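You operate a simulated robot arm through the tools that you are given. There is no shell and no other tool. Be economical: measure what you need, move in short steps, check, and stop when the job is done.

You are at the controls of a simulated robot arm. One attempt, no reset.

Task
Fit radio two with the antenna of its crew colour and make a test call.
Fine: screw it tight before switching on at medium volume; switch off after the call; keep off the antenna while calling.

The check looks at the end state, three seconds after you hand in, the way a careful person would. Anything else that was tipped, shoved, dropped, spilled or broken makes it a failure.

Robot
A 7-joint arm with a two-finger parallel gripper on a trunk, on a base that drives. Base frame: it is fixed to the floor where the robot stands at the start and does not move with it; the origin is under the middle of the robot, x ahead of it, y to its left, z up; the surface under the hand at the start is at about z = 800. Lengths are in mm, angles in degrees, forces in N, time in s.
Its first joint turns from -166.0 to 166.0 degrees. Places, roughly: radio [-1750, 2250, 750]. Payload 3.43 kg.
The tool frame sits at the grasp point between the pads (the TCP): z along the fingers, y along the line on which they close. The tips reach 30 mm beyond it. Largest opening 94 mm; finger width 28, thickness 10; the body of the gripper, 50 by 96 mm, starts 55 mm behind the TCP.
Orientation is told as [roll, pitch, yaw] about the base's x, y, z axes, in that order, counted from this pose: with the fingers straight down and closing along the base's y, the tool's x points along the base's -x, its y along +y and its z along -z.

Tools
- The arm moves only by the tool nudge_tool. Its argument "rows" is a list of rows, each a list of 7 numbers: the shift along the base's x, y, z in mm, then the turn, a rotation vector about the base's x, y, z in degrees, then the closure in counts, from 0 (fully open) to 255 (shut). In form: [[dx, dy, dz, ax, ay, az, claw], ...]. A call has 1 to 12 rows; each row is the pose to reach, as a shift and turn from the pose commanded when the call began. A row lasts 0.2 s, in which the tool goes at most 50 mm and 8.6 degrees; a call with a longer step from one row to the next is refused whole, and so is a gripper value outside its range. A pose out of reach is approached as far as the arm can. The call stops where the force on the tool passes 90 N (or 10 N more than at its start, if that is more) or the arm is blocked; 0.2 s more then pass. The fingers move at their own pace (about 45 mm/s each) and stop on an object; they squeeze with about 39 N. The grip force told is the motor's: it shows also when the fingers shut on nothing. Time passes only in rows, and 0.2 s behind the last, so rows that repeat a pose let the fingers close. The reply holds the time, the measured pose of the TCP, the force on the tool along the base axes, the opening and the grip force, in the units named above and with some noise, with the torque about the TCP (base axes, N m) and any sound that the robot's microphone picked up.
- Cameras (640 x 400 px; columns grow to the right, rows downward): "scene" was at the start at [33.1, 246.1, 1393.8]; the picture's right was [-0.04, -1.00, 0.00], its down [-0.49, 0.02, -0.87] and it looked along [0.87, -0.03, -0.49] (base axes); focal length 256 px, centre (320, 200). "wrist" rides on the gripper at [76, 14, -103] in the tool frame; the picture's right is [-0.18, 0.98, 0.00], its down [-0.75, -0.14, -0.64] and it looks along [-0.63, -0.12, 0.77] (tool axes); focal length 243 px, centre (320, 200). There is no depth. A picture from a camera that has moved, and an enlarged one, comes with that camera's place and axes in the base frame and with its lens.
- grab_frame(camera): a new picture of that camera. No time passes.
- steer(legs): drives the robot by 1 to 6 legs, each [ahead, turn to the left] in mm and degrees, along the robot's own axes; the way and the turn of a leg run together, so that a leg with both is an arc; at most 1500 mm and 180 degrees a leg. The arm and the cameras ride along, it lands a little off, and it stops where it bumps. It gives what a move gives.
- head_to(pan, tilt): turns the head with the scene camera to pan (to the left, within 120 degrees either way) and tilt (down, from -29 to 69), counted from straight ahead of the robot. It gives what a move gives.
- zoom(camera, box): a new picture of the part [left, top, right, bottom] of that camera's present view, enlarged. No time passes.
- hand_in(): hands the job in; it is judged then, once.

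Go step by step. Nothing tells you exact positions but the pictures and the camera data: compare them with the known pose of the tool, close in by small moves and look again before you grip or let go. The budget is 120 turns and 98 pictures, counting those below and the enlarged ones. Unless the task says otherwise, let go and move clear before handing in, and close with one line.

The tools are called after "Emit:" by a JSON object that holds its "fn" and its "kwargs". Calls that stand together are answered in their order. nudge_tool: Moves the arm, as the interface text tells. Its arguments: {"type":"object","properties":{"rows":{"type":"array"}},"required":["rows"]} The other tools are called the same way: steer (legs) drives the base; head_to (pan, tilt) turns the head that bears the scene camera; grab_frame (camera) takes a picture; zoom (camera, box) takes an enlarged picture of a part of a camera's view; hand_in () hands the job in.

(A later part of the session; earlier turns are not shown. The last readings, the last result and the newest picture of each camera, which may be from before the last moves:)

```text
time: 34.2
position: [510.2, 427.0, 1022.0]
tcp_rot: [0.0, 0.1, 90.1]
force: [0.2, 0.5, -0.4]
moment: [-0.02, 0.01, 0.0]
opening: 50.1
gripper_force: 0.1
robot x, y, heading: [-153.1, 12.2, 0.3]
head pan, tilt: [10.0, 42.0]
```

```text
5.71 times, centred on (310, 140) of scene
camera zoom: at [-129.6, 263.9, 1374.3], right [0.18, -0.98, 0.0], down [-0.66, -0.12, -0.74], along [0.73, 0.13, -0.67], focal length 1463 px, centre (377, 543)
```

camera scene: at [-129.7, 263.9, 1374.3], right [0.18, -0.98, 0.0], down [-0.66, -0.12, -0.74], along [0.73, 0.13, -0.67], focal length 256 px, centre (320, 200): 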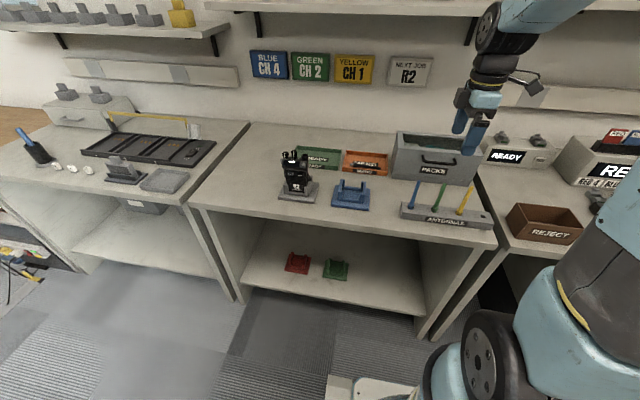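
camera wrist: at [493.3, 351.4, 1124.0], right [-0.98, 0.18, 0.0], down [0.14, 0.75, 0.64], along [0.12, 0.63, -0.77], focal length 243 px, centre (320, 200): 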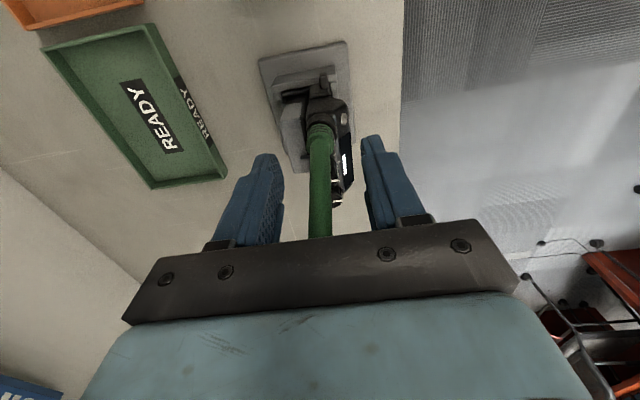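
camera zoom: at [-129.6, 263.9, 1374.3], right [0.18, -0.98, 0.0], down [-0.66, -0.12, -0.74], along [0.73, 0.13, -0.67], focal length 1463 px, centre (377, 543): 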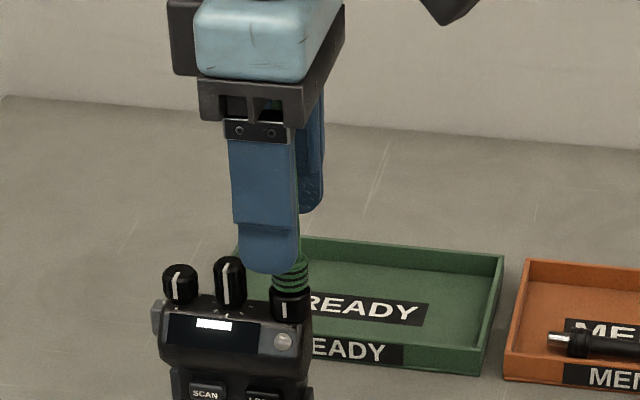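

Emit:
{"fn": "nudge_tool", "kwargs": {"rows": [[0, 0, 0, 0, 0, 0, 200], [0, 0, 0, 0, 0, 0, 255], [0, 0, 0, 0, 0, 0, 255], [0, 0, 0, 0, 0, 0, 255], [0, 0, 0, 0, 0, -8, 255], [0, 0, 0, 0, 0, -16, 255], [0, 0, 0, 0, 0, -24, 255], [0, 0, 0, 0, 0, -32, 255], [0, 0, 0, 0, 0, -40, 255]]}}

Emit:
{"fn": "zoom", "kwargs": {"camera": "scene", "box": [280, 125, 340, 175]}}

```text
time: 36.2
position: [508.7, 428.0, 1022.9]
tcp_rot: [-0.1, 0.0, 49.6]
force: [2.1, -0.5, -4.0]
moment: [-0.08, -0.16, 0.09]
opening: 10.2
gripper_force: 38.9
robot x, y, heading: [-149.8, 15.3, 0.5]
head pan, tilt: [10.0, 42.0]
```

```text
8.00 times, centred on (310, 150) of scene
camera zoom: at [-129.3, 263.9, 1374.2], right [0.18, -0.98, 0.0], down [-0.66, -0.12, -0.74], along [0.73, 0.13, -0.67], focal length 2049 px, centre (400, 600)
```

zoom: 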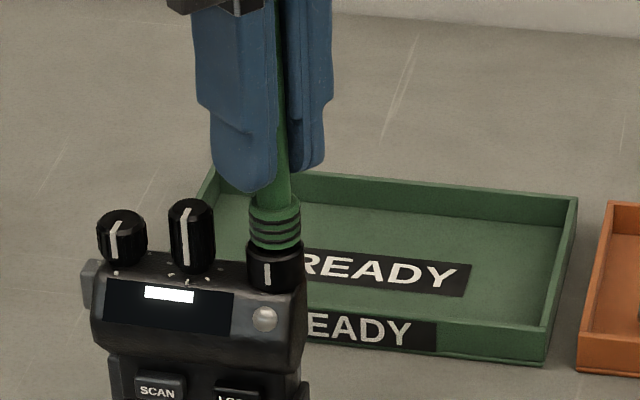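

Emit:
{"fn": "nudge_tool", "kwargs": {"rows": [[0, 0, -0.5, 0, 0, -8, 255], [0, 0, -1, 0, 0, -16, 255], [0, 0, -1, 0, 0, -24, 255], [0, 0, -1, 0, 0, -32, 255], [0, 0, -1, 0, 0, -40, 255], [0, 0, -1, 0, 0, -48, 255]]}}

Emit:
{"fn": "zoom", "kwargs": {"camera": "scene", "box": [295, 145, 325, 170]}}

```text
time: 37.6
position: [510.0, 427.2, 1021.6]
tcp_rot: [0.1, 0.0, 1.7]
force: [5.7, -10.3, 13.7]
moment: [-0.49, -0.58, 0.19]
opening: 10.1
gripper_force: 38.8
robot x, y, heading: [-156.7, 11.7, 0.4]
head pan, tilt: [10.0, 42.0]
```

```text
16.00 times, centred on (310, 158) of scene
camera zoom: at [-129.8, 263.2, 1374.4], right [0.18, -0.98, 0.0], down [-0.66, -0.12, -0.74], along [0.73, 0.13, -0.67], focal length 4098 px, centre (480, 880)
```

zoom: 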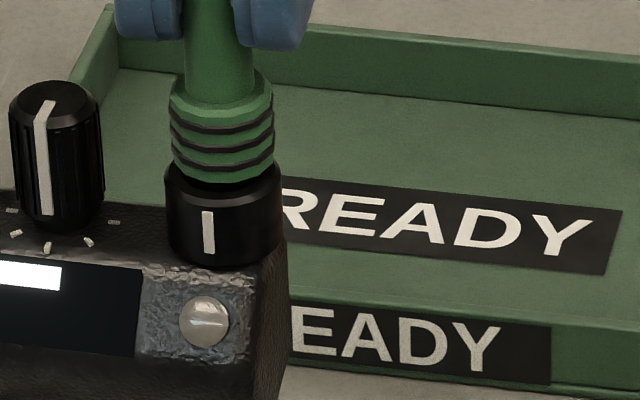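

The sleeve mark is now facing exactly front and resists (0.19 Nm): tight. I let go, raise the hand and check.

Emit:
{"fn": "nudge_tool", "kwargs": {"rows": [[0, 0, 1, 0, 0, 0, 200], [0, 0, 1, 0, 0, 0, 110], [0, 0, 1, 0, 0, 0, 100], [0, 0, 20, 0, 0, 0, 100], [0, 0, 60, 0, 0, 0, 100], [0, 0, 100, 0, 0, 0, 100], [-30, 0, 110, 0, 0, 0, 100], [-60, 0, 110, 0, 0, 0, 100]]}}

Emit:
{"fn": "grab_frame", "kwargs": {"camera": "wrist"}}

Emit:
{"fn": "zoom", "kwargs": {"camera": "scene", "box": [270, 105, 345, 205]}}

```text
time: 39.5
position: [448.5, 427.7, 1133.2]
tcp_rot: [0.0, 0.2, 1.8]
force: [-0.2, 0.2, -0.7]
moment: [-0.01, 0.02, 0.02]
opening: 57.4
gripper_force: 0.0
robot x, y, heading: [-153.3, 15.7, 0.2]
head pan, tilt: [10.0, 42.0]
```

```text
51 pictures are left
camera wrist: at [371.2, 438.6, 1235.3], right [0.15, 0.99, 0.0], down [0.76, -0.12, 0.64], along [0.63, -0.1, -0.77], focal length 243 px, centre (320, 200)
```

wrist: 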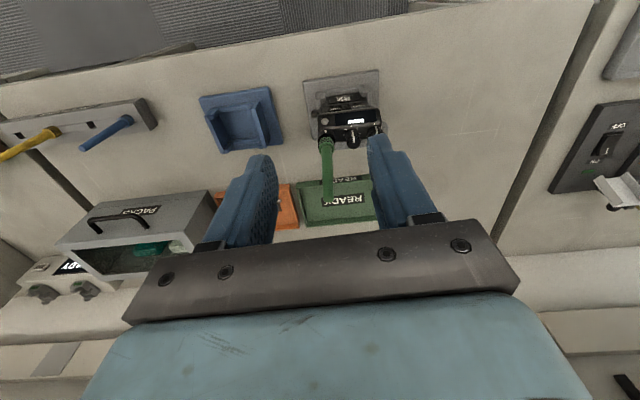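

```text
4.00 times, centred on (308, 155) of scene
camera zoom: at [-129.2, 264.0, 1374.2], right [0.18, -0.98, 0.0], down [-0.66, -0.12, -0.74], along [0.73, 0.13, -0.67], focal length 1024 px, centre (370, 380)
```

zoom: 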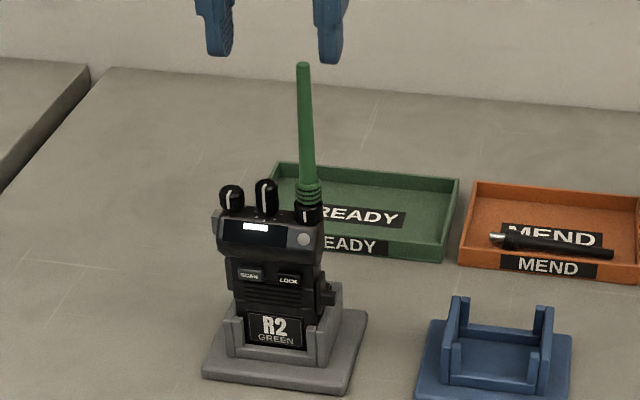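

Antenna stands upright and tight. Now I take a look at the knobs and the side button from the radio's left side.

Emit:
{"fn": "nudge_tool", "kwargs": {"rows": [[0, 12, 0, 0, 0, -8, 100], [0, 24, 0, 0, 0, -16, 100], [0, 36, 0, 0, 0, -24, 100], [0, 48, 0, 0, 0, -32, 100], [10, 60, 0, 0, 0, -40, 100], [20, 72, 0, 0, 0, -48, 100], [30, 84, -10, 0, 0, -56, 100], [40, 96, -30, 0, 0, -64, 100], [50, 109, -50, 0, 0, -72, 100], [60, 115, -70, 0, 0, -80, 100], [67, 115, -95, 0, 0, -88, 100], [67, 115, -105, 0, 0, -91, 100]]}}

Emit:
{"fn": "grab_frame", "kwargs": {"camera": "wrist"}}

```text
time: 42.0
position: [516.6, 541.2, 1026.7]
tcp_rot: [0.0, 0.0, -89.3]
force: [-0.2, -0.4, 0.5]
moment: [0.02, 0.02, 0.01]
opening: 57.1
gripper_force: 0.0
robot x, y, heading: [-151.7, 15.8, 0.4]
head pan, tilt: [10.0, 42.0]
```

```text
49 pictures are left
camera wrist: at [528.3, 617.5, 1129.5], right [0.99, -0.17, 0.0], down [-0.13, -0.76, 0.64], along [-0.11, -0.63, -0.77], focal length 243 px, centre (320, 200)
```

wrist: 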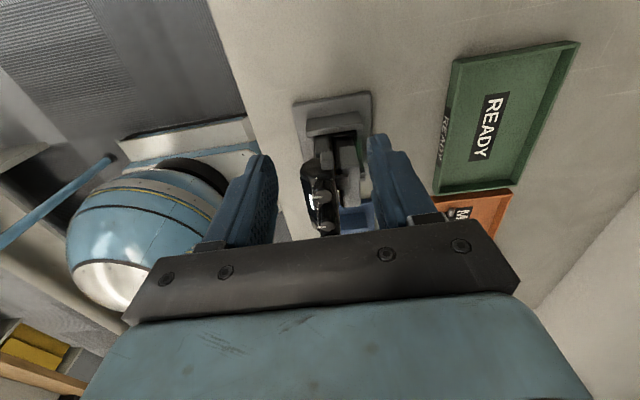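

Emit:
{"fn": "zoom", "kwargs": {"camera": "wrist", "box": [280, 120, 376, 240]}}

```text
3.33 times, centred on (328, 180) of wrist
camera zoom: at [528.3, 617.5, 1129.5], right [0.99, -0.17, 0.0], down [-0.13, -0.76, 0.64], along [-0.11, -0.63, -0.77], focal length 809 px, centre (293, 267)
```

zoom: 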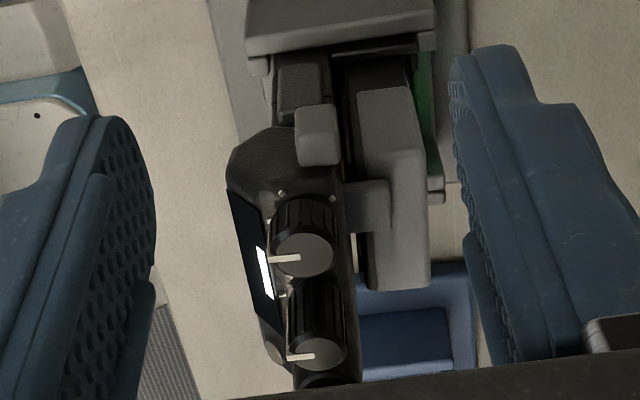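

Emit:
{"fn": "zoom", "kwargs": {"camera": "wrist", "box": [345, 170, 385, 204]}}

Emit:
{"fn": "zoom", "kwargs": {"camera": "wrist", "box": [346, 166, 398, 246]}}

```text
11.76 times, centred on (365, 187) of wrist
camera zoom: at [528.3, 617.5, 1129.5], right [0.99, -0.17, 0.0], down [-0.13, -0.76, 0.64], along [-0.11, -0.63, -0.77], focal length 2854 px, centre (-209, 353)
```

zoom: 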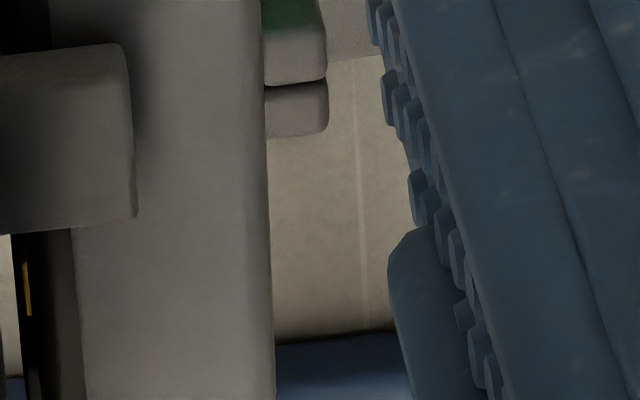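

```text
5.00 times, centred on (372, 206) of wrist
camera zoom: at [528.3, 617.5, 1129.5], right [0.99, -0.17, 0.0], down [-0.13, -0.76, 0.64], along [-0.11, -0.63, -0.77], focal length 1213 px, centre (60, 170)
```

zoom: 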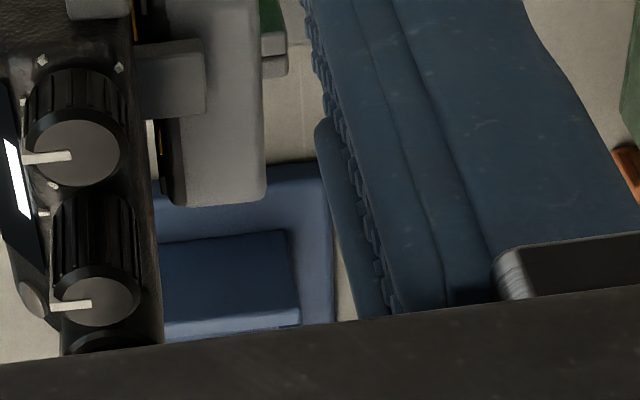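

Emit:
{"fn": "zoom", "kwargs": {"camera": "wrist", "box": [302, 162, 350, 192]}}

Emit:
{"fn": "zoom", "kwargs": {"camera": "wrist", "box": [290, 140, 354, 230]}}

```text
13.33 times, centred on (326, 177) of wrist
camera zoom: at [528.3, 617.5, 1129.5], right [0.99, -0.17, 0.0], down [-0.13, -0.76, 0.64], along [-0.11, -0.63, -0.77], focal length 3235 px, centre (240, 507)
```

zoom: 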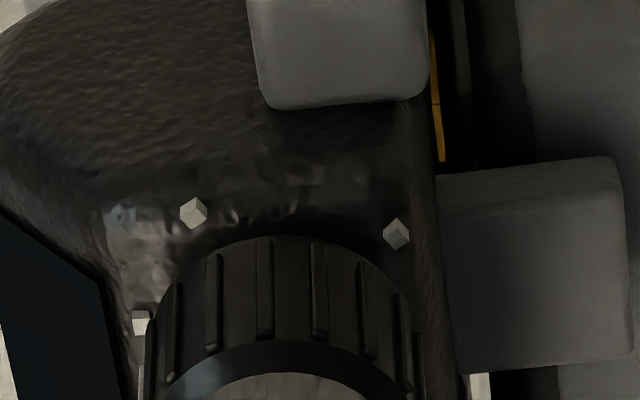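

```text
4.44 times, centred on (322, 185) of wrist
camera zoom: at [528.3, 617.5, 1129.5], right [0.99, -0.17, 0.0], down [-0.13, -0.76, 0.64], along [-0.11, -0.63, -0.77], focal length 1078 px, centre (311, 267)
```

zoom: 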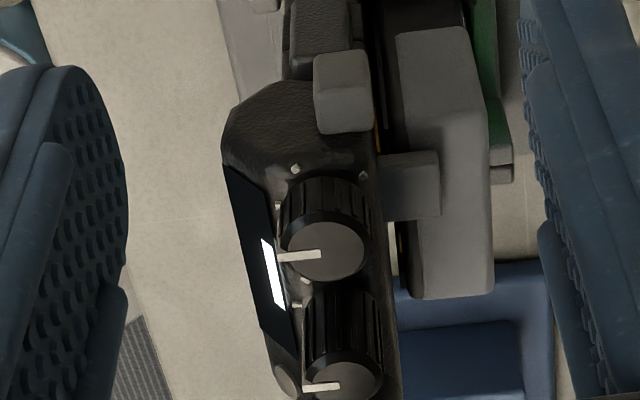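

Reading of the ticks: volume knob has OFF at front, then clockwise low (~60°), medium (~150°, rear-left), high (~240°). Channel knob has 5 positions, now at the middle one. I position the hand above the volume knob (≈508, 485), fingers narrowed.

Emit:
{"fn": "nudge_tool", "kwargs": {"rows": [[-2, -12, 0, 0, 0, 4, 179], [-4, -25, 0, 0, 0, 8, 179], [-6, -40, -3, 0, 0, 12, 179], [-8.5, -56, -10, 0, 0, 14, 179], [-8.5, -56, -15, 0, 0, 14, 179]]}}

Emit:
{"fn": "grab_frame", "kwargs": {"camera": "wrist"}}

Emit:
{"fn": "zoom", "kwargs": {"camera": "scene", "box": [270, 115, 334, 175]}}

```text
time: 43.2
position: [507.4, 486.7, 1010.1]
tcp_rot: [0.0, 0.0, -75.1]
force: [0.9, 1.4, 0.8]
moment: [0.02, 0.04, 0.03]
opening: 27.8
gripper_force: 0.0
robot x, y, heading: [-155.0, 12.2, 0.1]
head pan, tilt: [10.0, 42.0]
```

```text
43 pictures are left
camera wrist: at [500.4, 563.5, 1112.2], right [1.0, 0.07, 0.0], down [0.06, -0.76, 0.64], along [0.05, -0.64, -0.77], focal length 243 px, centre (320, 200)
```

wrist: 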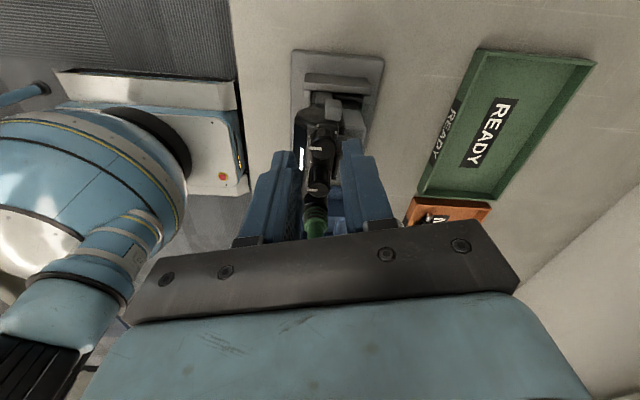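

```text
6.67 times, centred on (302, 145) of scene
camera zoom: at [-129.7, 263.9, 1374.3], right [0.18, -0.98, 0.0], down [-0.66, -0.12, -0.74], along [0.73, 0.13, -0.67], focal length 1707 px, centre (440, 567)
```

zoom: 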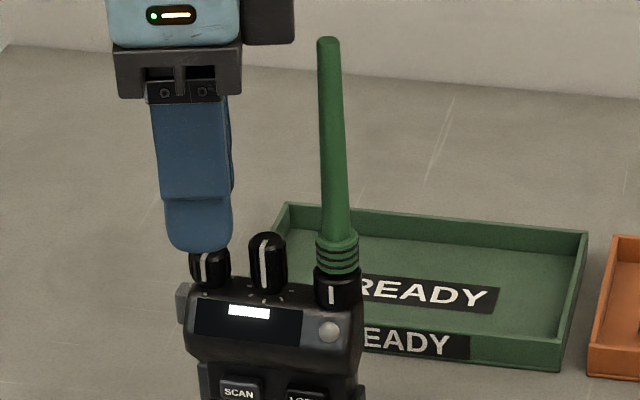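

Emit:
{"fn": "zoom", "kwargs": {"camera": "wrist", "box": [272, 110, 368, 210]}}

```text
4.00 times, centred on (320, 160) of wrist
camera zoom: at [500.4, 563.5, 1112.2], right [1.0, 0.07, 0.0], down [0.06, -0.76, 0.64], along [0.05, -0.64, -0.77], focal length 970 px, centre (320, 360)
```

zoom: 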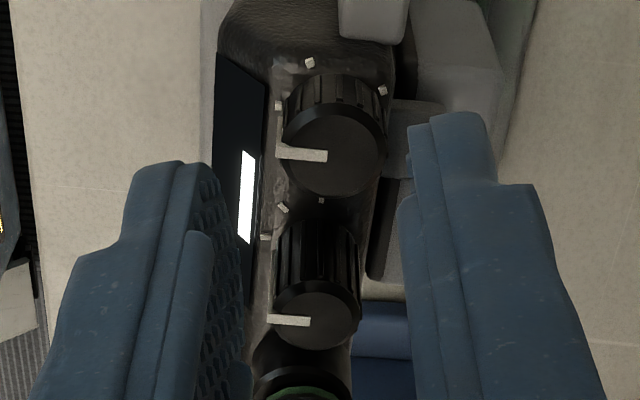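

Knob sits about (+1.5, −1.5) from the hand axis. Correct, lower to tips z≈954 and grip.

Emit:
{"fn": "nudge_tool", "kwargs": {"rows": [[1.4, -1.4, 0, 0, 0, 0, 179], [1.4, -1.4, -10, 0, 0, 0, 179], [1.4, -1.4, -19, 0, 0, 0, 179], [1.4, -1.4, -26, 0, 0, 0, 179]]}}

Emit:
{"fn": "zoom", "kwargs": {"camera": "wrist", "box": [272, 90, 368, 190]}}

Emit:
{"fn": "zoom", "kwargs": {"camera": "scene", "box": [280, 135, 328, 175]}}

```text
time: 44.2
position: [507.5, 486.2, 985.2]
tcp_rot: [0.0, -0.1, -75.1]
force: [0.2, -0.6, 0.3]
moment: [0.01, -0.01, -0.02]
opening: 28.0
gripper_force: 0.1
robot x, y, heading: [-152.2, 17.3, 0.3]
head pan, tilt: [10.0, 42.0]
```

```text
4.00 times, centred on (320, 140) of wrist
camera zoom: at [501.2, 562.3, 1087.5], right [1.0, 0.07, 0.0], down [0.06, -0.76, 0.64], along [0.05, -0.64, -0.77], focal length 970 px, centre (320, 440)
```

zoom: 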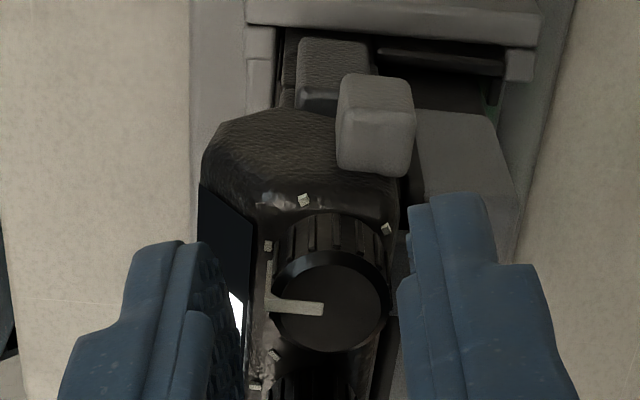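

```text
10.00 times, centred on (304, 155) of scene
camera zoom: at [-129.7, 263.9, 1374.3], right [0.18, -0.98, 0.0], down [-0.66, -0.12, -0.74], along [0.73, 0.13, -0.67], focal length 2561 px, centre (480, 650)
```

zoom: 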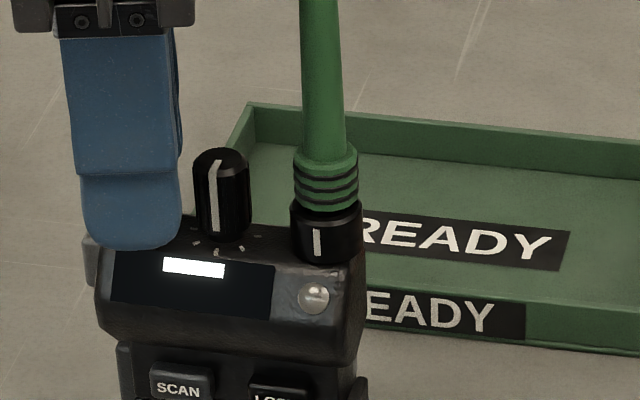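

Emit:
{"fn": "nudge_tool", "kwargs": {"rows": [[0, 0, 0, 0, 0, 0, 215], [0, 0, 0, 0, 0, 0, 255], [0, 0, 0, 0, 0, 0, 255], [0, 0, 0, 0, 0, -8, 255], [0, 0, 0, 0, 0, -16, 255], [0, 0, 0, 0, 0, -24, 255], [0, 0, 0, 0, 0, -32, 255], [0, 0, 0, 0, 0, -38, 255]]}}

Emit:
{"fn": "zoom", "kwargs": {"camera": "wrist", "box": [272, 90, 368, 190]}}

Emit:
{"fn": "zoom", "kwargs": {"camera": "scene", "box": [280, 135, 328, 175]}}

```text
time: 46.0
position: [507.5, 484.7, 985.3]
tcp_rot: [0.0, 0.0, -113.3]
force: [1.3, -0.8, 0.6]
moment: [0.11, -0.08, 0.01]
opening: 16.9
gripper_force: 38.9
robot x, y, heading: [-153.0, 11.0, 0.2]
head pan, tilt: [10.0, 42.0]
```

```text
4.00 times, centred on (320, 140) of wrist
camera zoom: at [550.2, 548.6, 1087.4], right [0.83, -0.56, 0.0], down [-0.43, -0.64, 0.64], along [-0.36, -0.53, -0.77], focal length 970 px, centre (320, 440)
```

zoom: 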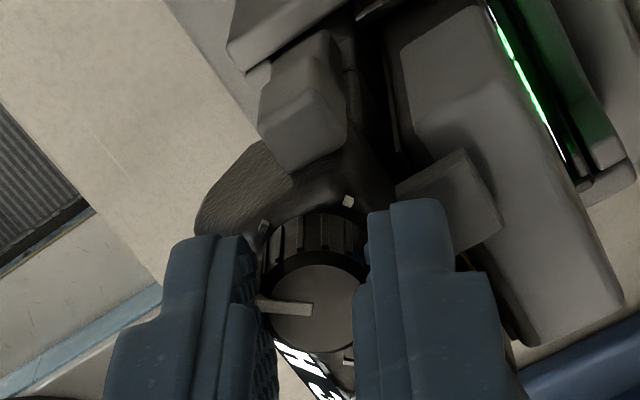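

```text
10.00 times, centred on (304, 155) of scene
camera zoom: at [-129.6, 263.9, 1374.3], right [0.18, -0.98, 0.0], down [-0.66, -0.12, -0.74], along [0.73, 0.13, -0.67], focal length 2561 px, centre (480, 650)
```

zoom: 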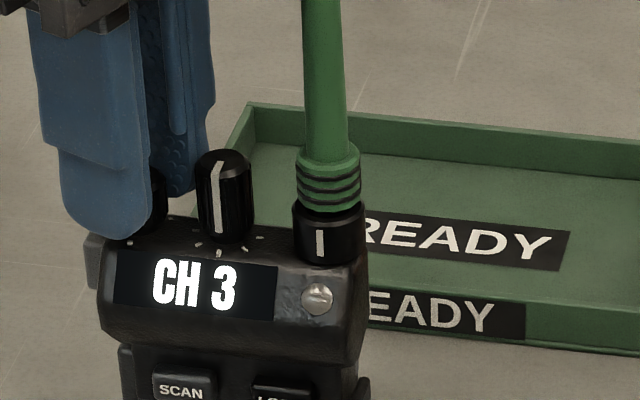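

The radio switched on, showing CH 3. The knob must go on to medium (~150°), so I regrip for further turns.

Emit:
{"fn": "nudge_tool", "kwargs": {"rows": [[0, 0, 0, 0, 0, 0, 200], [0, 0, 0, 0, 0, 0, 200], [0, 0, 8, 0, 0, 0, 200], [0, 0, 16, 0, 0, 0, 200], [0, 0, 16, 0, 0, 8, 190], [0, 0, 16, 0, 0, 16, 190], [0, 0, 16, 0, 0, 24, 190], [0, 0, 16, 0, 0, 32, 185], [0, 0, 16, 0, 0, 38, 179], [0, 0, 8, 0, 0, 38, 179], [0, 0, 0, 0, 0, 38, 179]]}}

Emit:
{"fn": "nudge_tool", "kwargs": {"rows": [[0, 0, 0, 0, 0, 0, 215], [0, 0, 0, 0, 0, 0, 255], [0, 0, 0, 0, 0, 0, 255], [0, 0, 0, 0, 0, -8, 255], [0, 0, 0, 0, 0, -16, 255], [0, 0, 0, 0, 0, -24, 255], [0, 0, 0, 0, 0, -32, 255], [0, 0, 0, 0, 0, -38, 255]]}}

Emit:
{"fn": "nudge_tool", "kwargs": {"rows": [[0, 0, 0, 0, 0, 0, 200], [0, 0, 0, 0, 0, 0, 200], [0, 0, 8, 0, 0, 0, 200], [0, 0, 16, 0, 0, 0, 200], [0, 0, 16, 0, 0, 8, 190], [0, 0, 16, 0, 0, 16, 190], [0, 0, 16, 0, 0, 24, 190], [0, 0, 16, 0, 0, 32, 185], [0, 0, 16, 0, 0, 38, 179]]}}

Emit:
{"fn": "zoom", "kwargs": {"camera": "wrist", "box": [272, 90, 368, 190]}}

Emit:
{"fn": "zoom", "kwargs": {"camera": "scene", "box": [280, 135, 328, 175]}}

```text
time: 48.5
position: [508.0, 483.1, 985.7]
tcp_rot: [-0.1, 0.0, -75.1]
force: [0.6, 0.3, 0.3]
moment: [-0.01, 0.01, 0.0]
opening: 27.7
gripper_force: 0.0
robot x, y, heading: [-154.1, 11.2, 0.5]
head pan, tilt: [10.0, 42.0]
```

```text
time: 50.2
position: [509.2, 484.4, 985.9]
tcp_rot: [-0.1, 0.0, -113.2]
force: [-1.9, -2.0, 7.9]
moment: [-0.16, 0.06, 0.0]
opening: 16.6
gripper_force: 38.6
robot x, y, heading: [-150.5, 12.2, 0.4]
head pan, tilt: [10.0, 42.0]
```

```text
time: 52.2
position: [508.3, 484.4, 1000.1]
tcp_rot: [-0.1, -0.1, -75.1]
force: [-0.2, -0.7, 0.0]
moment: [-0.03, 0.0, -0.05]
opening: 28.2
gripper_force: 0.1
robot x, y, heading: [-151.0, 13.2, 0.2]
head pan, tilt: [10.0, 42.0]
```

```text
4.00 times, centred on (320, 140) of wrist
camera zoom: at [501.5, 561.3, 1103.4], right [1.0, 0.08, 0.0], down [0.06, -0.76, 0.64], along [0.05, -0.64, -0.77], focal length 970 px, centre (320, 440)
```

zoom: 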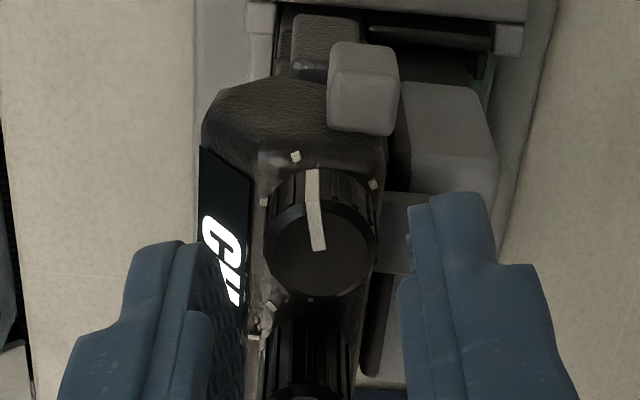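

```text
10.00 times, centred on (304, 155) of scene
camera zoom: at [-129.7, 263.9, 1374.3], right [0.18, -0.98, 0.0], down [-0.66, -0.12, -0.74], along [0.73, 0.13, -0.67], focal length 2561 px, centre (480, 650)
```

zoom: 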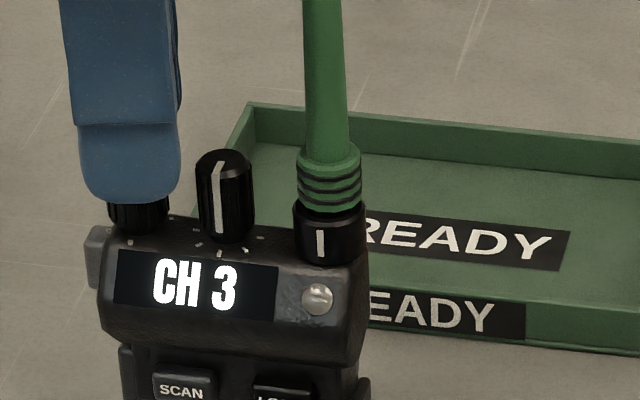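

Pointer now at ~80°. Two more bites of ~36° to the rear-left tick.

Emit:
{"fn": "nudge_tool", "kwargs": {"rows": [[0, 0, -8, 0, 0, 0, 179], [0, 0, -16, 0, 0, 0, 179], [0, 0, -16, 0, 0, 0, 215], [0, 0, -16, 0, 0, 0, 255], [0, 0, -16, 0, 0, 0, 255], [0, 0, -16, 0, 0, -8, 255], [0, 0, -16, 0, 0, -16, 255], [0, 0, -16, 0, 0, -24, 255], [0, 0, -16, 0, 0, -32, 255], [0, 0, -16, 0, 0, -38, 255]]}}

Emit:
{"fn": "nudge_tool", "kwargs": {"rows": [[0, 0, 0, 0, 0, 0, 200], [0, 0, 0, 0, 0, 0, 200], [0, 0, 8, 0, 0, 0, 200], [0, 0, 16, 0, 0, 0, 200], [0, 0, 16, 0, 0, 8, 190], [0, 0, 16, 0, 0, 16, 190], [0, 0, 16, 0, 0, 24, 190], [0, 0, 16, 0, 0, 32, 185], [0, 0, 16, 0, 0, 38, 179]]}}

Emit:
{"fn": "zoom", "kwargs": {"camera": "wrist", "box": [272, 90, 368, 190]}}

```text
time: 54.5
position: [508.2, 484.9, 986.2]
tcp_rot: [0.0, 0.0, -113.3]
force: [0.2, 0.4, -1.0]
moment: [0.14, 0.02, 0.03]
opening: 17.0
gripper_force: 39.0
robot x, y, heading: [-152.5, 12.0, 0.2]
head pan, tilt: [10.0, 42.0]
```

```text
time: 56.5
position: [508.7, 485.2, 1000.9]
tcp_rot: [-0.1, 0.0, -75.1]
force: [-0.3, 0.4, -0.3]
moment: [0.04, 0.01, -0.01]
opening: 28.2
gripper_force: 0.0
robot x, y, heading: [-153.4, 15.9, 0.6]
head pan, tilt: [10.0, 42.0]
```

```text
4.00 times, centred on (320, 140) of wrist
camera zoom: at [500.8, 562.0, 1103.6], right [1.0, 0.08, 0.0], down [0.06, -0.76, 0.64], along [0.05, -0.64, -0.77], focal length 970 px, centre (320, 440)
```

zoom: 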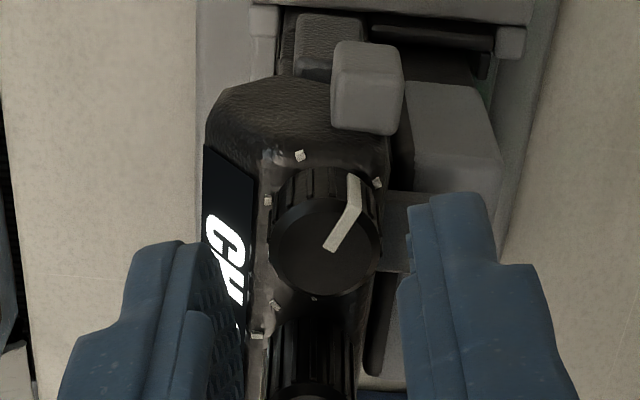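

Pointer is ~116°, medium tick at ~149°. One more 33° turn.

Emit:
{"fn": "nudge_tool", "kwargs": {"rows": [[0, 0, -8, 0, 0, 0, 179], [0, 0, -16, 0, 0, 0, 179], [0, 0, -16, 0, 0, 0, 215], [0, 0, -16, 0, 0, 0, 255], [0, 0, -16, 0, 0, 0, 255], [0, 0, -16, 0, 0, -8, 255], [0, 0, -16, 0, 0, -16, 255], [0, 0, -16, 0, 0, -24, 255], [0, 0, -16, 0, 0, -33.5, 255]]}}

Emit:
{"fn": "nudge_tool", "kwargs": {"rows": [[0, 0, 0, 0, 0, 0, 200], [0, 0, 0, 0, 0, 0, 200], [0, 0, 8, 0, 0, 0, 200], [0, 0, 16, 0, 0, 0, 200], [0, 0, 30, 0, 0, 8, 190], [0, 0, 30, 0, 0, 16, 190], [0, 0, 30, 0, 0, 24, 190], [0, 0, 30, 0, 0, 33.5, 179]]}}

Emit:
{"fn": "zoom", "kwargs": {"camera": "wrist", "box": [272, 100, 368, 200]}}

Emit:
{"fn": "zoom", "kwargs": {"camera": "scene", "box": [280, 135, 328, 175]}}

```text
refused: row 9 steps farther than a row can; nothing moved
```

```text
refused: row 8 steps farther than a row can; nothing moved
```

```text
4.00 times, centred on (320, 150) of wrist
camera zoom: at [500.8, 562.0, 1103.6], right [1.0, 0.08, 0.0], down [0.06, -0.76, 0.64], along [0.05, -0.64, -0.77], focal length 970 px, centre (320, 400)
```

zoom: 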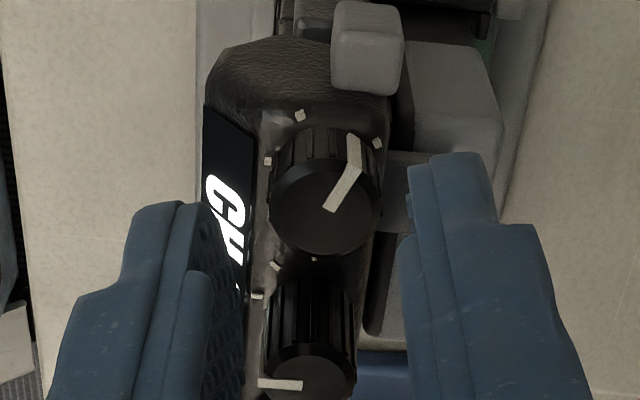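

```text
10.00 times, centred on (304, 155) of scene
camera zoom: at [-129.7, 263.9, 1374.3], right [0.18, -0.98, 0.0], down [-0.66, -0.12, -0.74], along [0.73, 0.13, -0.67], focal length 2561 px, centre (480, 650)
```

zoom: 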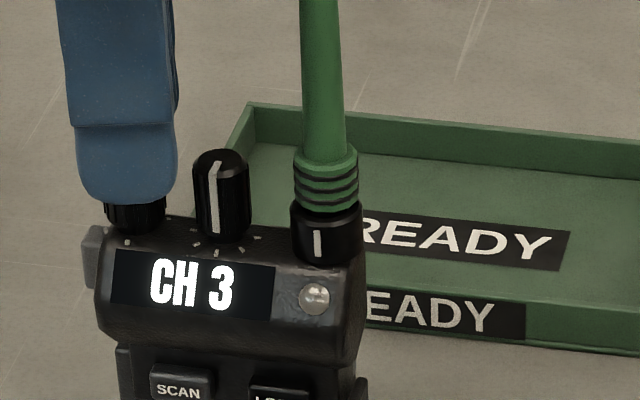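

The last step was too big, so I split it.

Emit:
{"fn": "nudge_tool", "kwargs": {"rows": [[0, 0, -8, 0, 0, 0, 179], [0, 0, -16, 0, 0, 0, 179], [0, 0, -16, 0, 0, 0, 215], [0, 0, -16, 0, 0, 0, 255], [0, 0, -16, 0, 0, 0, 255], [0, 0, -16, 0, 0, -8, 255], [0, 0, -16, 0, 0, -16, 255], [0, 0, -16, 0, 0, -24, 255], [0, 0, -16, 0, 0, -30, 255], [0, 0, -16, 0, 0, -33.5, 255]]}}

Emit:
{"fn": "nudge_tool", "kwargs": {"rows": [[0, 0, 0, 0, 0, 0, 200], [0, 0, 0, 0, 0, 0, 200], [0, 0, 8, 0, 0, 0, 200], [0, 0, 16, 0, 0, 0, 200], [0, 0, 30, 0, 0, 8, 190], [0, 0, 30, 0, 0, 16, 190], [0, 0, 30, 0, 0, 24, 190], [0, 0, 30, 0, 0, 29, 179], [0, 0, 30, 0, 0, 33.5, 179]]}}

Emit:
{"fn": "zoom", "kwargs": {"camera": "wrist", "box": [272, 110, 368, 210]}}

Emit:
{"fn": "zoom", "kwargs": {"camera": "scene", "box": [280, 135, 328, 175]}}

```text
time: 58.6
position: [508.0, 484.3, 985.4]
tcp_rot: [0.0, 0.0, -108.8]
force: [-2.3, -1.4, -0.4]
moment: [-0.19, 0.37, -0.02]
opening: 16.6
gripper_force: 39.1
robot x, y, heading: [-153.5, 16.5, 0.0]
head pan, tilt: [10.0, 42.0]
```

```text
time: 60.6
position: [509.2, 484.9, 1013.6]
tcp_rot: [0.0, 0.0, -75.2]
force: [-0.1, -0.3, -0.2]
moment: [0.0, 0.0, 0.02]
opening: 28.1
gripper_force: 0.1
robot x, y, heading: [-153.1, 14.7, 0.3]
head pan, tilt: [10.0, 42.0]
```

```text
4.00 times, centred on (320, 160) of wrist
camera zoom: at [501.9, 561.8, 1118.2], right [1.0, 0.08, 0.0], down [0.06, -0.76, 0.64], along [0.05, -0.64, -0.77], focal length 970 px, centre (320, 360)
```

zoom: 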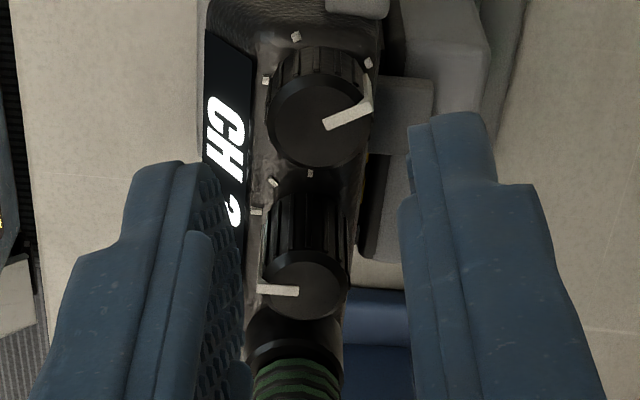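

```text
10.00 times, centred on (304, 155) of scene
camera zoom: at [-129.6, 263.9, 1374.3], right [0.18, -0.98, 0.0], down [-0.66, -0.12, -0.74], along [0.73, 0.13, -0.67], focal length 2561 px, centre (480, 650)
```

zoom: 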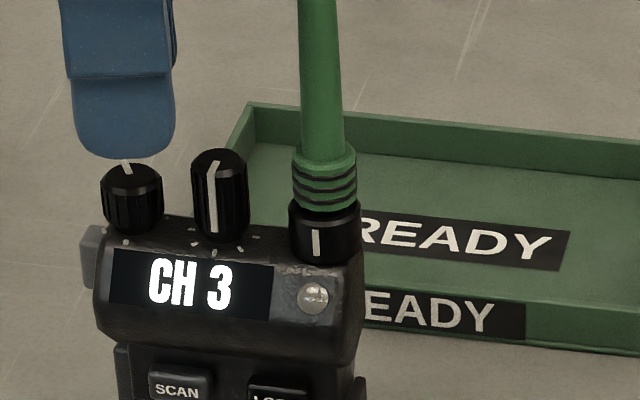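

Volume pointer sits on the medium tick. Next, channel 3→2. The antenna is close to the channel knob, so I tilt the hand away from it (toward +y) first.

Emit:
{"fn": "nudge_tool", "kwargs": {"rows": [[0, 5, 15, 0, 0, -7.5, 185], [0, 10, 30, 0, 0, -15, 185]]}}

Emit:
{"fn": "nudge_tool", "kwargs": {"rows": [[0, 0, 0, -6, 0, 0, 185], [0, 0, 0, -12, 0, 0, 185], [0, 0, 0, -18, 0, 0, 185]]}}

Emit:
{"fn": "nudge_tool", "kwargs": {"rows": [[0, 0, 0, 0, 0, -7, 185], [0, 0, 0, 0, 0, -14, 185], [0, 0, 0, 0, 0, -20, 185], [0, 0, 0, 0, 0, -20, 185]]}}

Emit:
{"fn": "grab_frame", "kwargs": {"camera": "wrist"}}

```text
time: 61.2
position: [507.1, 495.7, 1044.3]
tcp_rot: [-0.1, -0.1, -90.3]
force: [0.4, -0.2, -0.5]
moment: [0.01, 0.0, 0.01]
opening: 25.9
gripper_force: 0.1
robot x, y, heading: [-149.4, 13.7, 0.3]
head pan, tilt: [10.0, 42.0]
```

```text
time: 62.0
position: [507.4, 494.1, 1044.7]
tcp_rot: [-0.1, -18.1, -90.1]
force: [-0.4, -0.3, 0.0]
moment: [0.03, 0.0, -0.03]
opening: 25.8
gripper_force: 0.1
robot x, y, heading: [-156.0, 12.5, 0.2]
head pan, tilt: [10.0, 42.0]
```

```text
time: 63.0
position: [506.6, 495.4, 1044.4]
tcp_rot: [0.0, -17.9, -110.2]
force: [-0.4, -0.1, 0.3]
moment: [-0.02, 0.0, 0.01]
opening: 25.9
gripper_force: 0.1
robot x, y, heading: [-154.8, 17.6, 0.5]
head pan, tilt: [10.0, 42.0]
```

```text
29 pictures are left
camera wrist: at [556.2, 588.0, 1118.4], right [0.86, -0.5, 0.06], down [-0.31, -0.44, 0.84], along [-0.4, -0.74, -0.53], focal length 243 px, centre (320, 200)
```

wrist: 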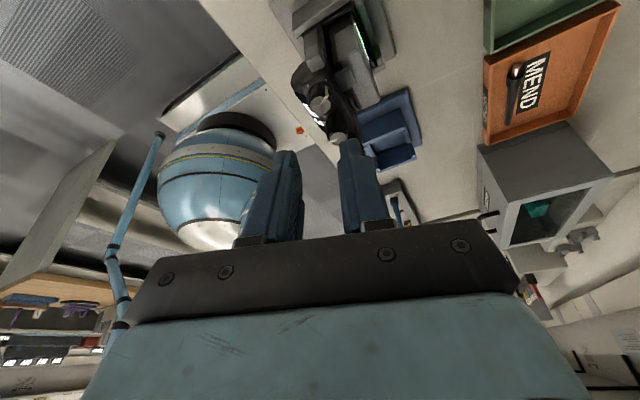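

Emit:
{"fn": "nudge_tool", "kwargs": {"rows": [[1, -10, -8, 0, 0, 0, 185], [2, -22, -16, 0, 0, 0, 185], [2.8, -31.6, -28, 0, 0, 0, 185], [2.8, -31.6, -39, 0, 0, 0, 185], [2.8, -31.6, -39, 0, 0, 0, 185]]}}

Emit:
{"fn": "zoom", "kwargs": {"camera": "wrist", "box": [260, 70, 380, 190]}}

Emit:
{"fn": "zoom", "kwargs": {"camera": "scene", "box": [280, 125, 328, 175]}}

```text
time: 64.2
position: [511.5, 464.8, 1004.5]
tcp_rot: [0.1, -18.0, -110.2]
force: [0.2, -0.1, 0.0]
moment: [-0.02, 0.0, 0.0]
opening: 25.9
gripper_force: 0.0
robot x, y, heading: [-152.6, 13.3, 0.3]
head pan, tilt: [10.0, 42.0]
```

```text
3.33 times, centred on (320, 130) of wrist
camera zoom: at [559.4, 557.1, 1078.3], right [0.86, -0.5, 0.06], down [-0.31, -0.44, 0.84], along [-0.4, -0.75, -0.53], focal length 809 px, centre (320, 433)
```

zoom: 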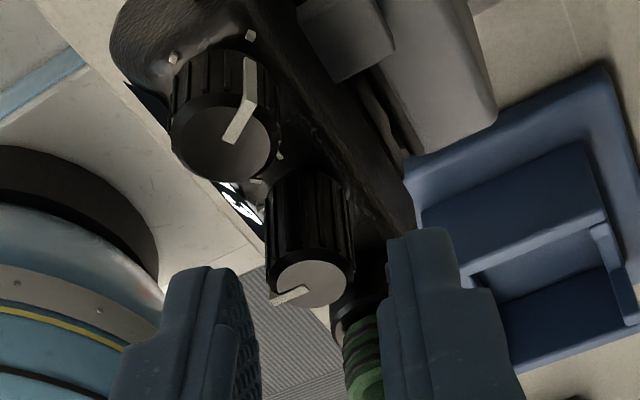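

```text
8.00 times, centred on (304, 150) of scene
camera zoom: at [-129.6, 263.9, 1374.3], right [0.18, -0.98, 0.0], down [-0.66, -0.12, -0.74], along [0.73, 0.13, -0.67], focal length 2049 px, centre (448, 600)
```

zoom: 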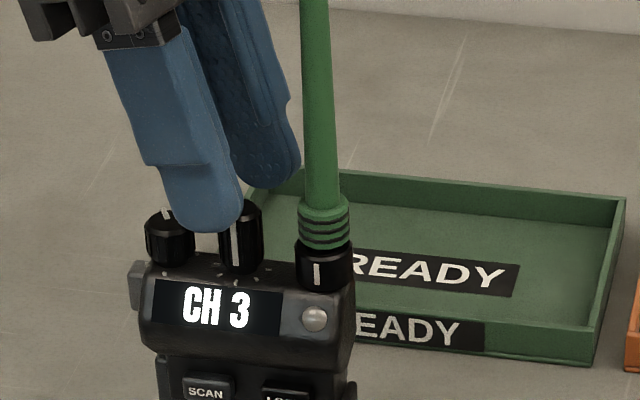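

Alignment looks good within tolerance; lower onto the channel knob and close.

Emit:
{"fn": "nudge_tool", "kwargs": {"rows": [[-1.5, -1.5, -5, 0, 0, 0, 185], [-1.5, -1.5, -10, 0, 0, 0, 185], [-1.5, -1.5, -14, 0, 0, 0, 185], [-1.5, -1.5, -14, 0, 0, 0, 220], [-1.5, -1.5, -14, 0, 0, 0, 255], [-1.5, -1.5, -14, 0, 0, 0, 255]]}}

Emit:
{"fn": "zoom", "kwargs": {"camera": "scene", "box": [280, 125, 328, 175]}}

```text
time: 65.7
position: [509.2, 461.7, 991.5]
tcp_rot: [0.1, -18.0, -110.1]
force: [0.0, 0.9, -0.5]
moment: [0.06, -0.13, 0.02]
opening: 14.6
gripper_force: 38.7
robot x, y, heading: [-151.5, 12.2, 0.4]
head pan, tilt: [10.0, 42.0]
```

```text
8.00 times, centred on (304, 150) of scene
camera zoom: at [-129.6, 264.0, 1374.2], right [0.18, -0.98, 0.0], down [-0.66, -0.12, -0.74], along [0.73, 0.13, -0.67], focal length 2049 px, centre (448, 600)
```

zoom: 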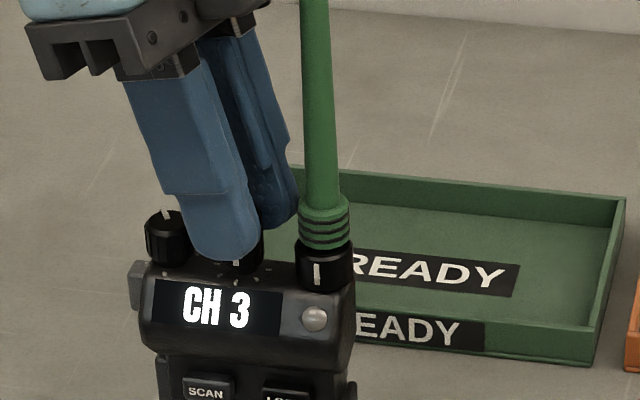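

Emit:
{"fn": "nudge_tool", "kwargs": {"rows": [[-1, 0.3, 0, 0, 0, 7.5, 255], [-2, 0.45, 0, 0, 0, 15, 255], [-3.1, 0.48, 0, 0, 0, 22.5, 255], [-4.1, 0.36, 0, 0, 0, 30, 255], [-5.1, 0.1, 0, 0, 0, 37.5, 255], [-6.1, -0.3, 0, 0, 0, 45, 255], [-6.1, -0.3, 0, 0, 0, 45, 255]]}}

Emit:
{"fn": "zoom", "kwargs": {"camera": "scene", "box": [280, 125, 328, 175]}}

```text
time: 67.2
position: [503.8, 461.3, 992.3]
tcp_rot: [0.0, -18.0, -65.1]
force: [5.3, -2.5, -0.7]
moment: [-0.33, -0.71, 0.01]
opening: 14.8
gripper_force: 39.4
robot x, y, heading: [-154.2, 13.3, 0.2]
head pan, tilt: [10.0, 42.0]
```

```text
8.00 times, centred on (304, 150) of scene
camera zoom: at [-129.2, 263.9, 1374.3], right [0.18, -0.98, 0.0], down [-0.66, -0.12, -0.74], along [0.73, 0.13, -0.67], focal length 2049 px, centre (448, 600)
```

zoom: 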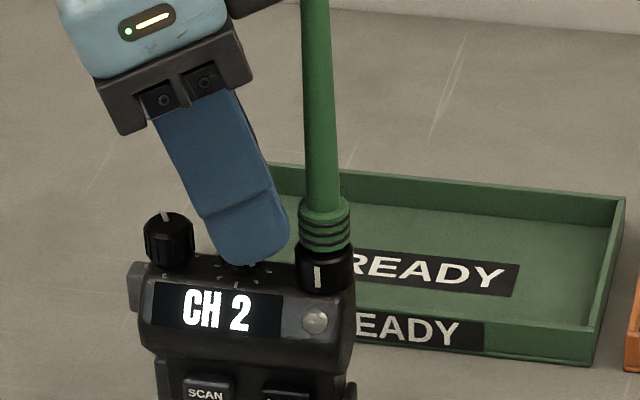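

Channel 2 set. Release slightly and back out along the tool axis, then clear to +y.

Emit:
{"fn": "nudge_tool", "kwargs": {"rows": [[0, 0, 0, 0, 0, 0, 203], [0, 0, 0, 0, 0, 0, 203], [-1.3, 3, 9.5, 0, 0, 0, 203], [-4, 8.5, 28, 0, 0, 0, 203], [-8, 18, 60, 0, 0, 0, 203], [-8, 50, 80, 0, 0, 0, 203], [-8, 90, 90, 0, 0, 0, 203]]}}

Emit:
{"fn": "zoom", "kwargs": {"camera": "scene", "box": [264, 135, 344, 205]}}

```text
time: 68.8
position: [497.5, 548.8, 1080.2]
tcp_rot: [0.0, -18.0, -65.1]
force: [0.4, -1.0, -0.1]
moment: [0.03, 0.01, 0.01]
opening: 19.1
gripper_force: 0.1
robot x, y, heading: [-152.4, 10.2, 0.2]
head pan, tilt: [10.0, 42.0]
```

```text
5.71 times, centred on (304, 170) of scene
camera zoom: at [-129.8, 263.6, 1374.3], right [0.18, -0.98, 0.0], down [-0.66, -0.12, -0.74], along [0.73, 0.13, -0.67], focal length 1463 px, centre (411, 371)
```

zoom: 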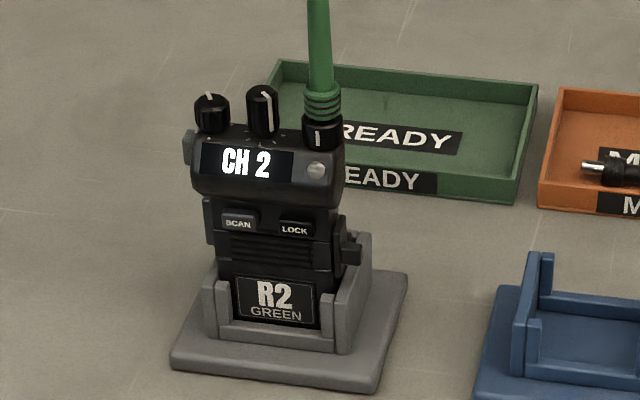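

Radio on CH 2, medium. Now the push-to-talk on its left side; I lean the hand further to look at that side.

Emit:
{"fn": "nudge_tool", "kwargs": {"rows": [[4, 10, 0, 0, 0, -8, 255], [8, 20, 0, 0, 0, -16, 255], [12, 30, 0, 0, 0, -24.9, 255]]}}

Emit:
{"fn": "nudge_tool", "kwargs": {"rows": [[4, 10, 0, 0, 0, -8, 255], [8, 20, 0, 0, 0, -16, 255], [12, 30, 0, 0, 0, -24, 255], [12, 30, 0, 0, 0, -25, 255]]}}

Emit:
{"fn": "nudge_tool", "kwargs": {"rows": [[0, 10, -15, -8, 0, 0, 255], [0, 20, -30, -16, 0, 0, 255], [0, 30, -50, -24, 0, 0, 255], [0, 35, -70, -32, 0, 0, 255], [0, 40, -85, -40, 0, 0, 255]]}}

Emit:
{"fn": "grab_frame", "kwargs": {"camera": "wrist"}}

```text
refused: row 3 steps farther than a row can; nothing moved
```

```text
time: 69.8
position: [507.1, 580.6, 1080.5]
tcp_rot: [0.0, -18.0, -90.3]
force: [0.2, -1.0, 1.0]
moment: [0.0, -0.02, -0.01]
opening: 0.2
gripper_force: 32.8
robot x, y, heading: [-153.9, 14.8, 0.2]
head pan, tilt: [10.0, 42.0]
```

```text
time: 71.0
position: [507.3, 611.4, 1022.6]
tcp_rot: [0.2, -46.1, -90.2]
force: [-0.3, -0.6, -0.1]
moment: [0.01, 0.0, 0.0]
opening: 0.0
gripper_force: 32.6
out of reach, approached as far as the arm can: row 4, 5
robot x, y, heading: [-152.5, 13.1, 0.3]
head pan, tilt: [10.0, 42.0]
```

```text
23 pictures are left
camera wrist: at [520.8, 738.4, 1039.8], right [0.98, -0.13, 0.13], down [-0.14, -0.06, 0.99], along [-0.12, -0.99, -0.08], focal length 243 px, centre (320, 200)
```

wrist: 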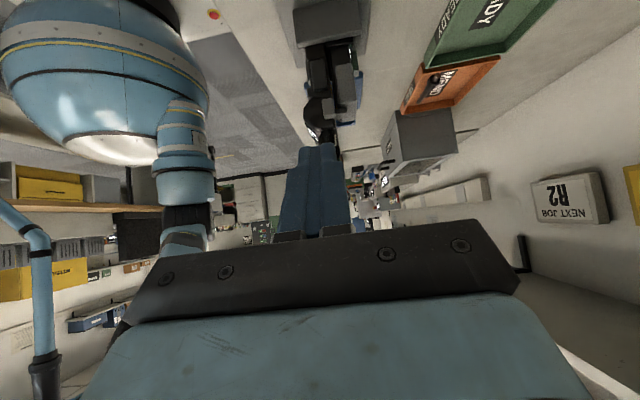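

Emit:
{"fn": "zoom", "kwargs": {"camera": "wrist", "box": [276, 0, 396, 150]}}

```text
2.67 times, centred on (336, 75) of wrist
camera zoom: at [520.8, 738.4, 1039.8], right [0.98, -0.13, 0.13], down [-0.14, -0.06, 0.99], along [-0.12, -0.99, -0.08], focal length 647 px, centre (277, 533)
```

zoom: 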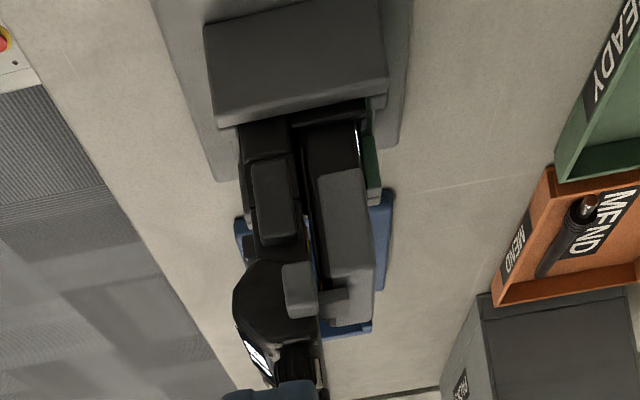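

Emit:
{"fn": "zoom", "kwargs": {"camera": "wrist", "box": [304, 50, 352, 140]}}

```text
4.44 times, centred on (328, 95) of wrist
camera zoom: at [520.8, 738.4, 1039.8], right [0.98, -0.13, 0.13], down [-0.14, -0.06, 0.99], along [-0.12, -0.99, -0.08], focal length 1078 px, centre (284, 667)
```

zoom: 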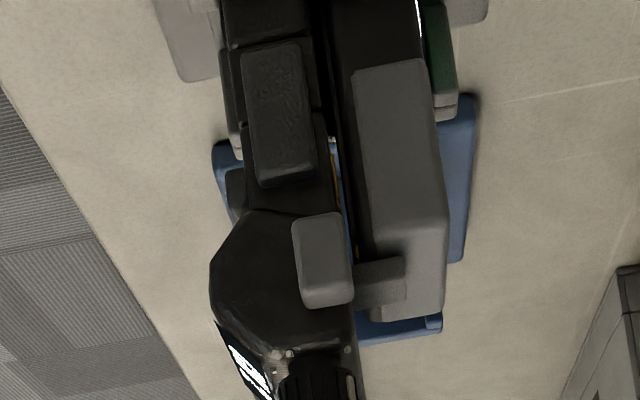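

The large dark rubber button on the side (≈(507, 496, 888)) is the PTT; the light grey block above is a latch, which I must avoid. I approach step by step.

Emit:
{"fn": "nudge_tool", "kwargs": {"rows": [[0, -15, -15, 0, 0, 0, 255], [0, -30, -30, 0, 0, 0, 255]]}}

```text
time: 71.7
position: [508.1, 582.2, 990.9]
tcp_rot: [0.1, -46.0, -90.2]
force: [-0.3, -1.0, -0.1]
moment: [0.0, -0.02, 0.03]
opening: 0.0
gripper_force: 32.8
robot x, y, heading: [-153.8, 15.0, 0.5]
head pan, tilt: [10.0, 42.0]
```

Emit:
{"fn": "nudge_tool", "kwargs": {"rows": [[-0.5, 0, -30, 0, 0, 0, 255], [-0.5, -10, -60, 0, 0, 0, 255], [-0.5, -25, -80, 0, 0, 0, 255], [-0.5, -36, -91, 0, 0, 0, 255]]}}

Emit:
{"fn": "grab_frame", "kwargs": {"camera": "wrist"}}

Emit:
{"fn": "zoom", "kwargs": {"camera": "scene", "box": [248, 135, 328, 205]}}

```text
time: 72.7
position: [507.4, 548.0, 901.2]
tcp_rot: [0.2, -46.0, -90.2]
force: [0.3, -0.3, 0.6]
moment: [0.03, 0.02, -0.02]
opening: 0.0
gripper_force: 32.9
robot x, y, heading: [-154.3, 14.1, 0.2]
head pan, tilt: [10.0, 42.0]
```

```text
20 pictures are left
camera wrist: at [520.7, 675.0, 917.2], right [0.98, -0.13, 0.13], down [-0.14, -0.06, 0.99], along [-0.12, -0.99, -0.08], focal length 243 px, centre (320, 200)
```

wrist: 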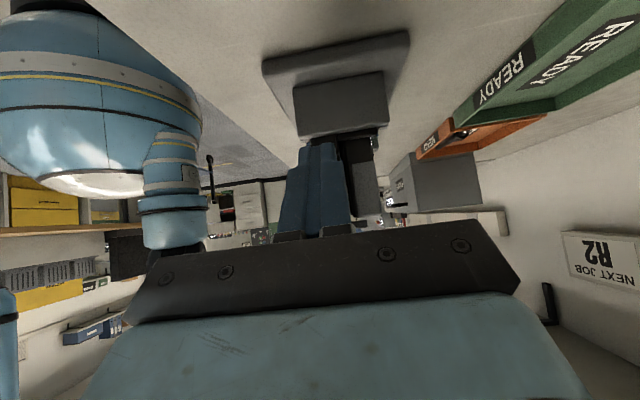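

```text
5.71 times, centred on (288, 170) of scene
camera zoom: at [-129.7, 263.9, 1374.3], right [0.18, -0.98, 0.0], down [-0.66, -0.12, -0.74], along [0.73, 0.13, -0.67], focal length 1463 px, centre (503, 371)
```

zoom: 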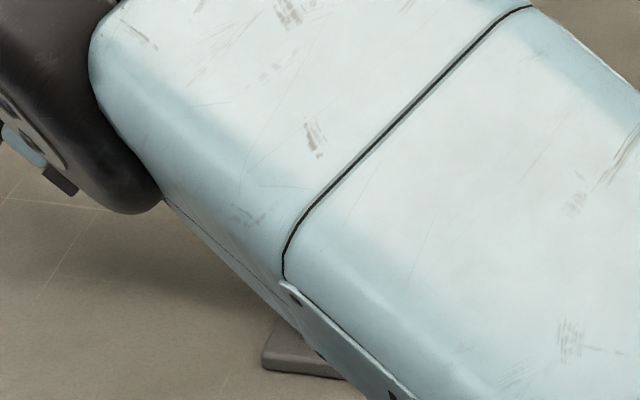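

Emit:
{"fn": "zoom", "kwargs": {"camera": "wrist", "box": [276, 60, 396, 220]}}

```text
2.50 times, centred on (336, 140) of wrist
camera zoom: at [520.7, 675.0, 917.2], right [0.98, -0.13, 0.13], down [-0.14, -0.06, 0.99], along [-0.12, -0.99, -0.08], focal length 606 px, centre (280, 350)
```

zoom: 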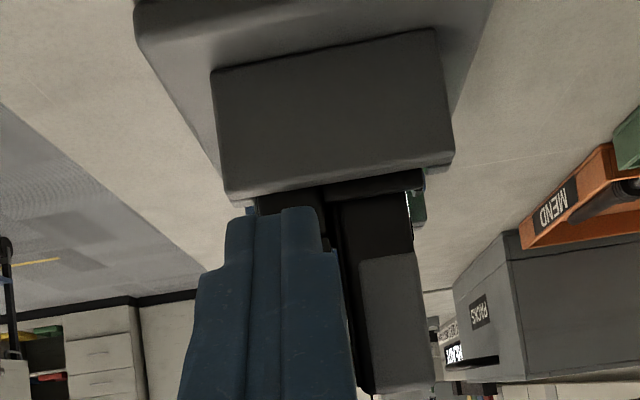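

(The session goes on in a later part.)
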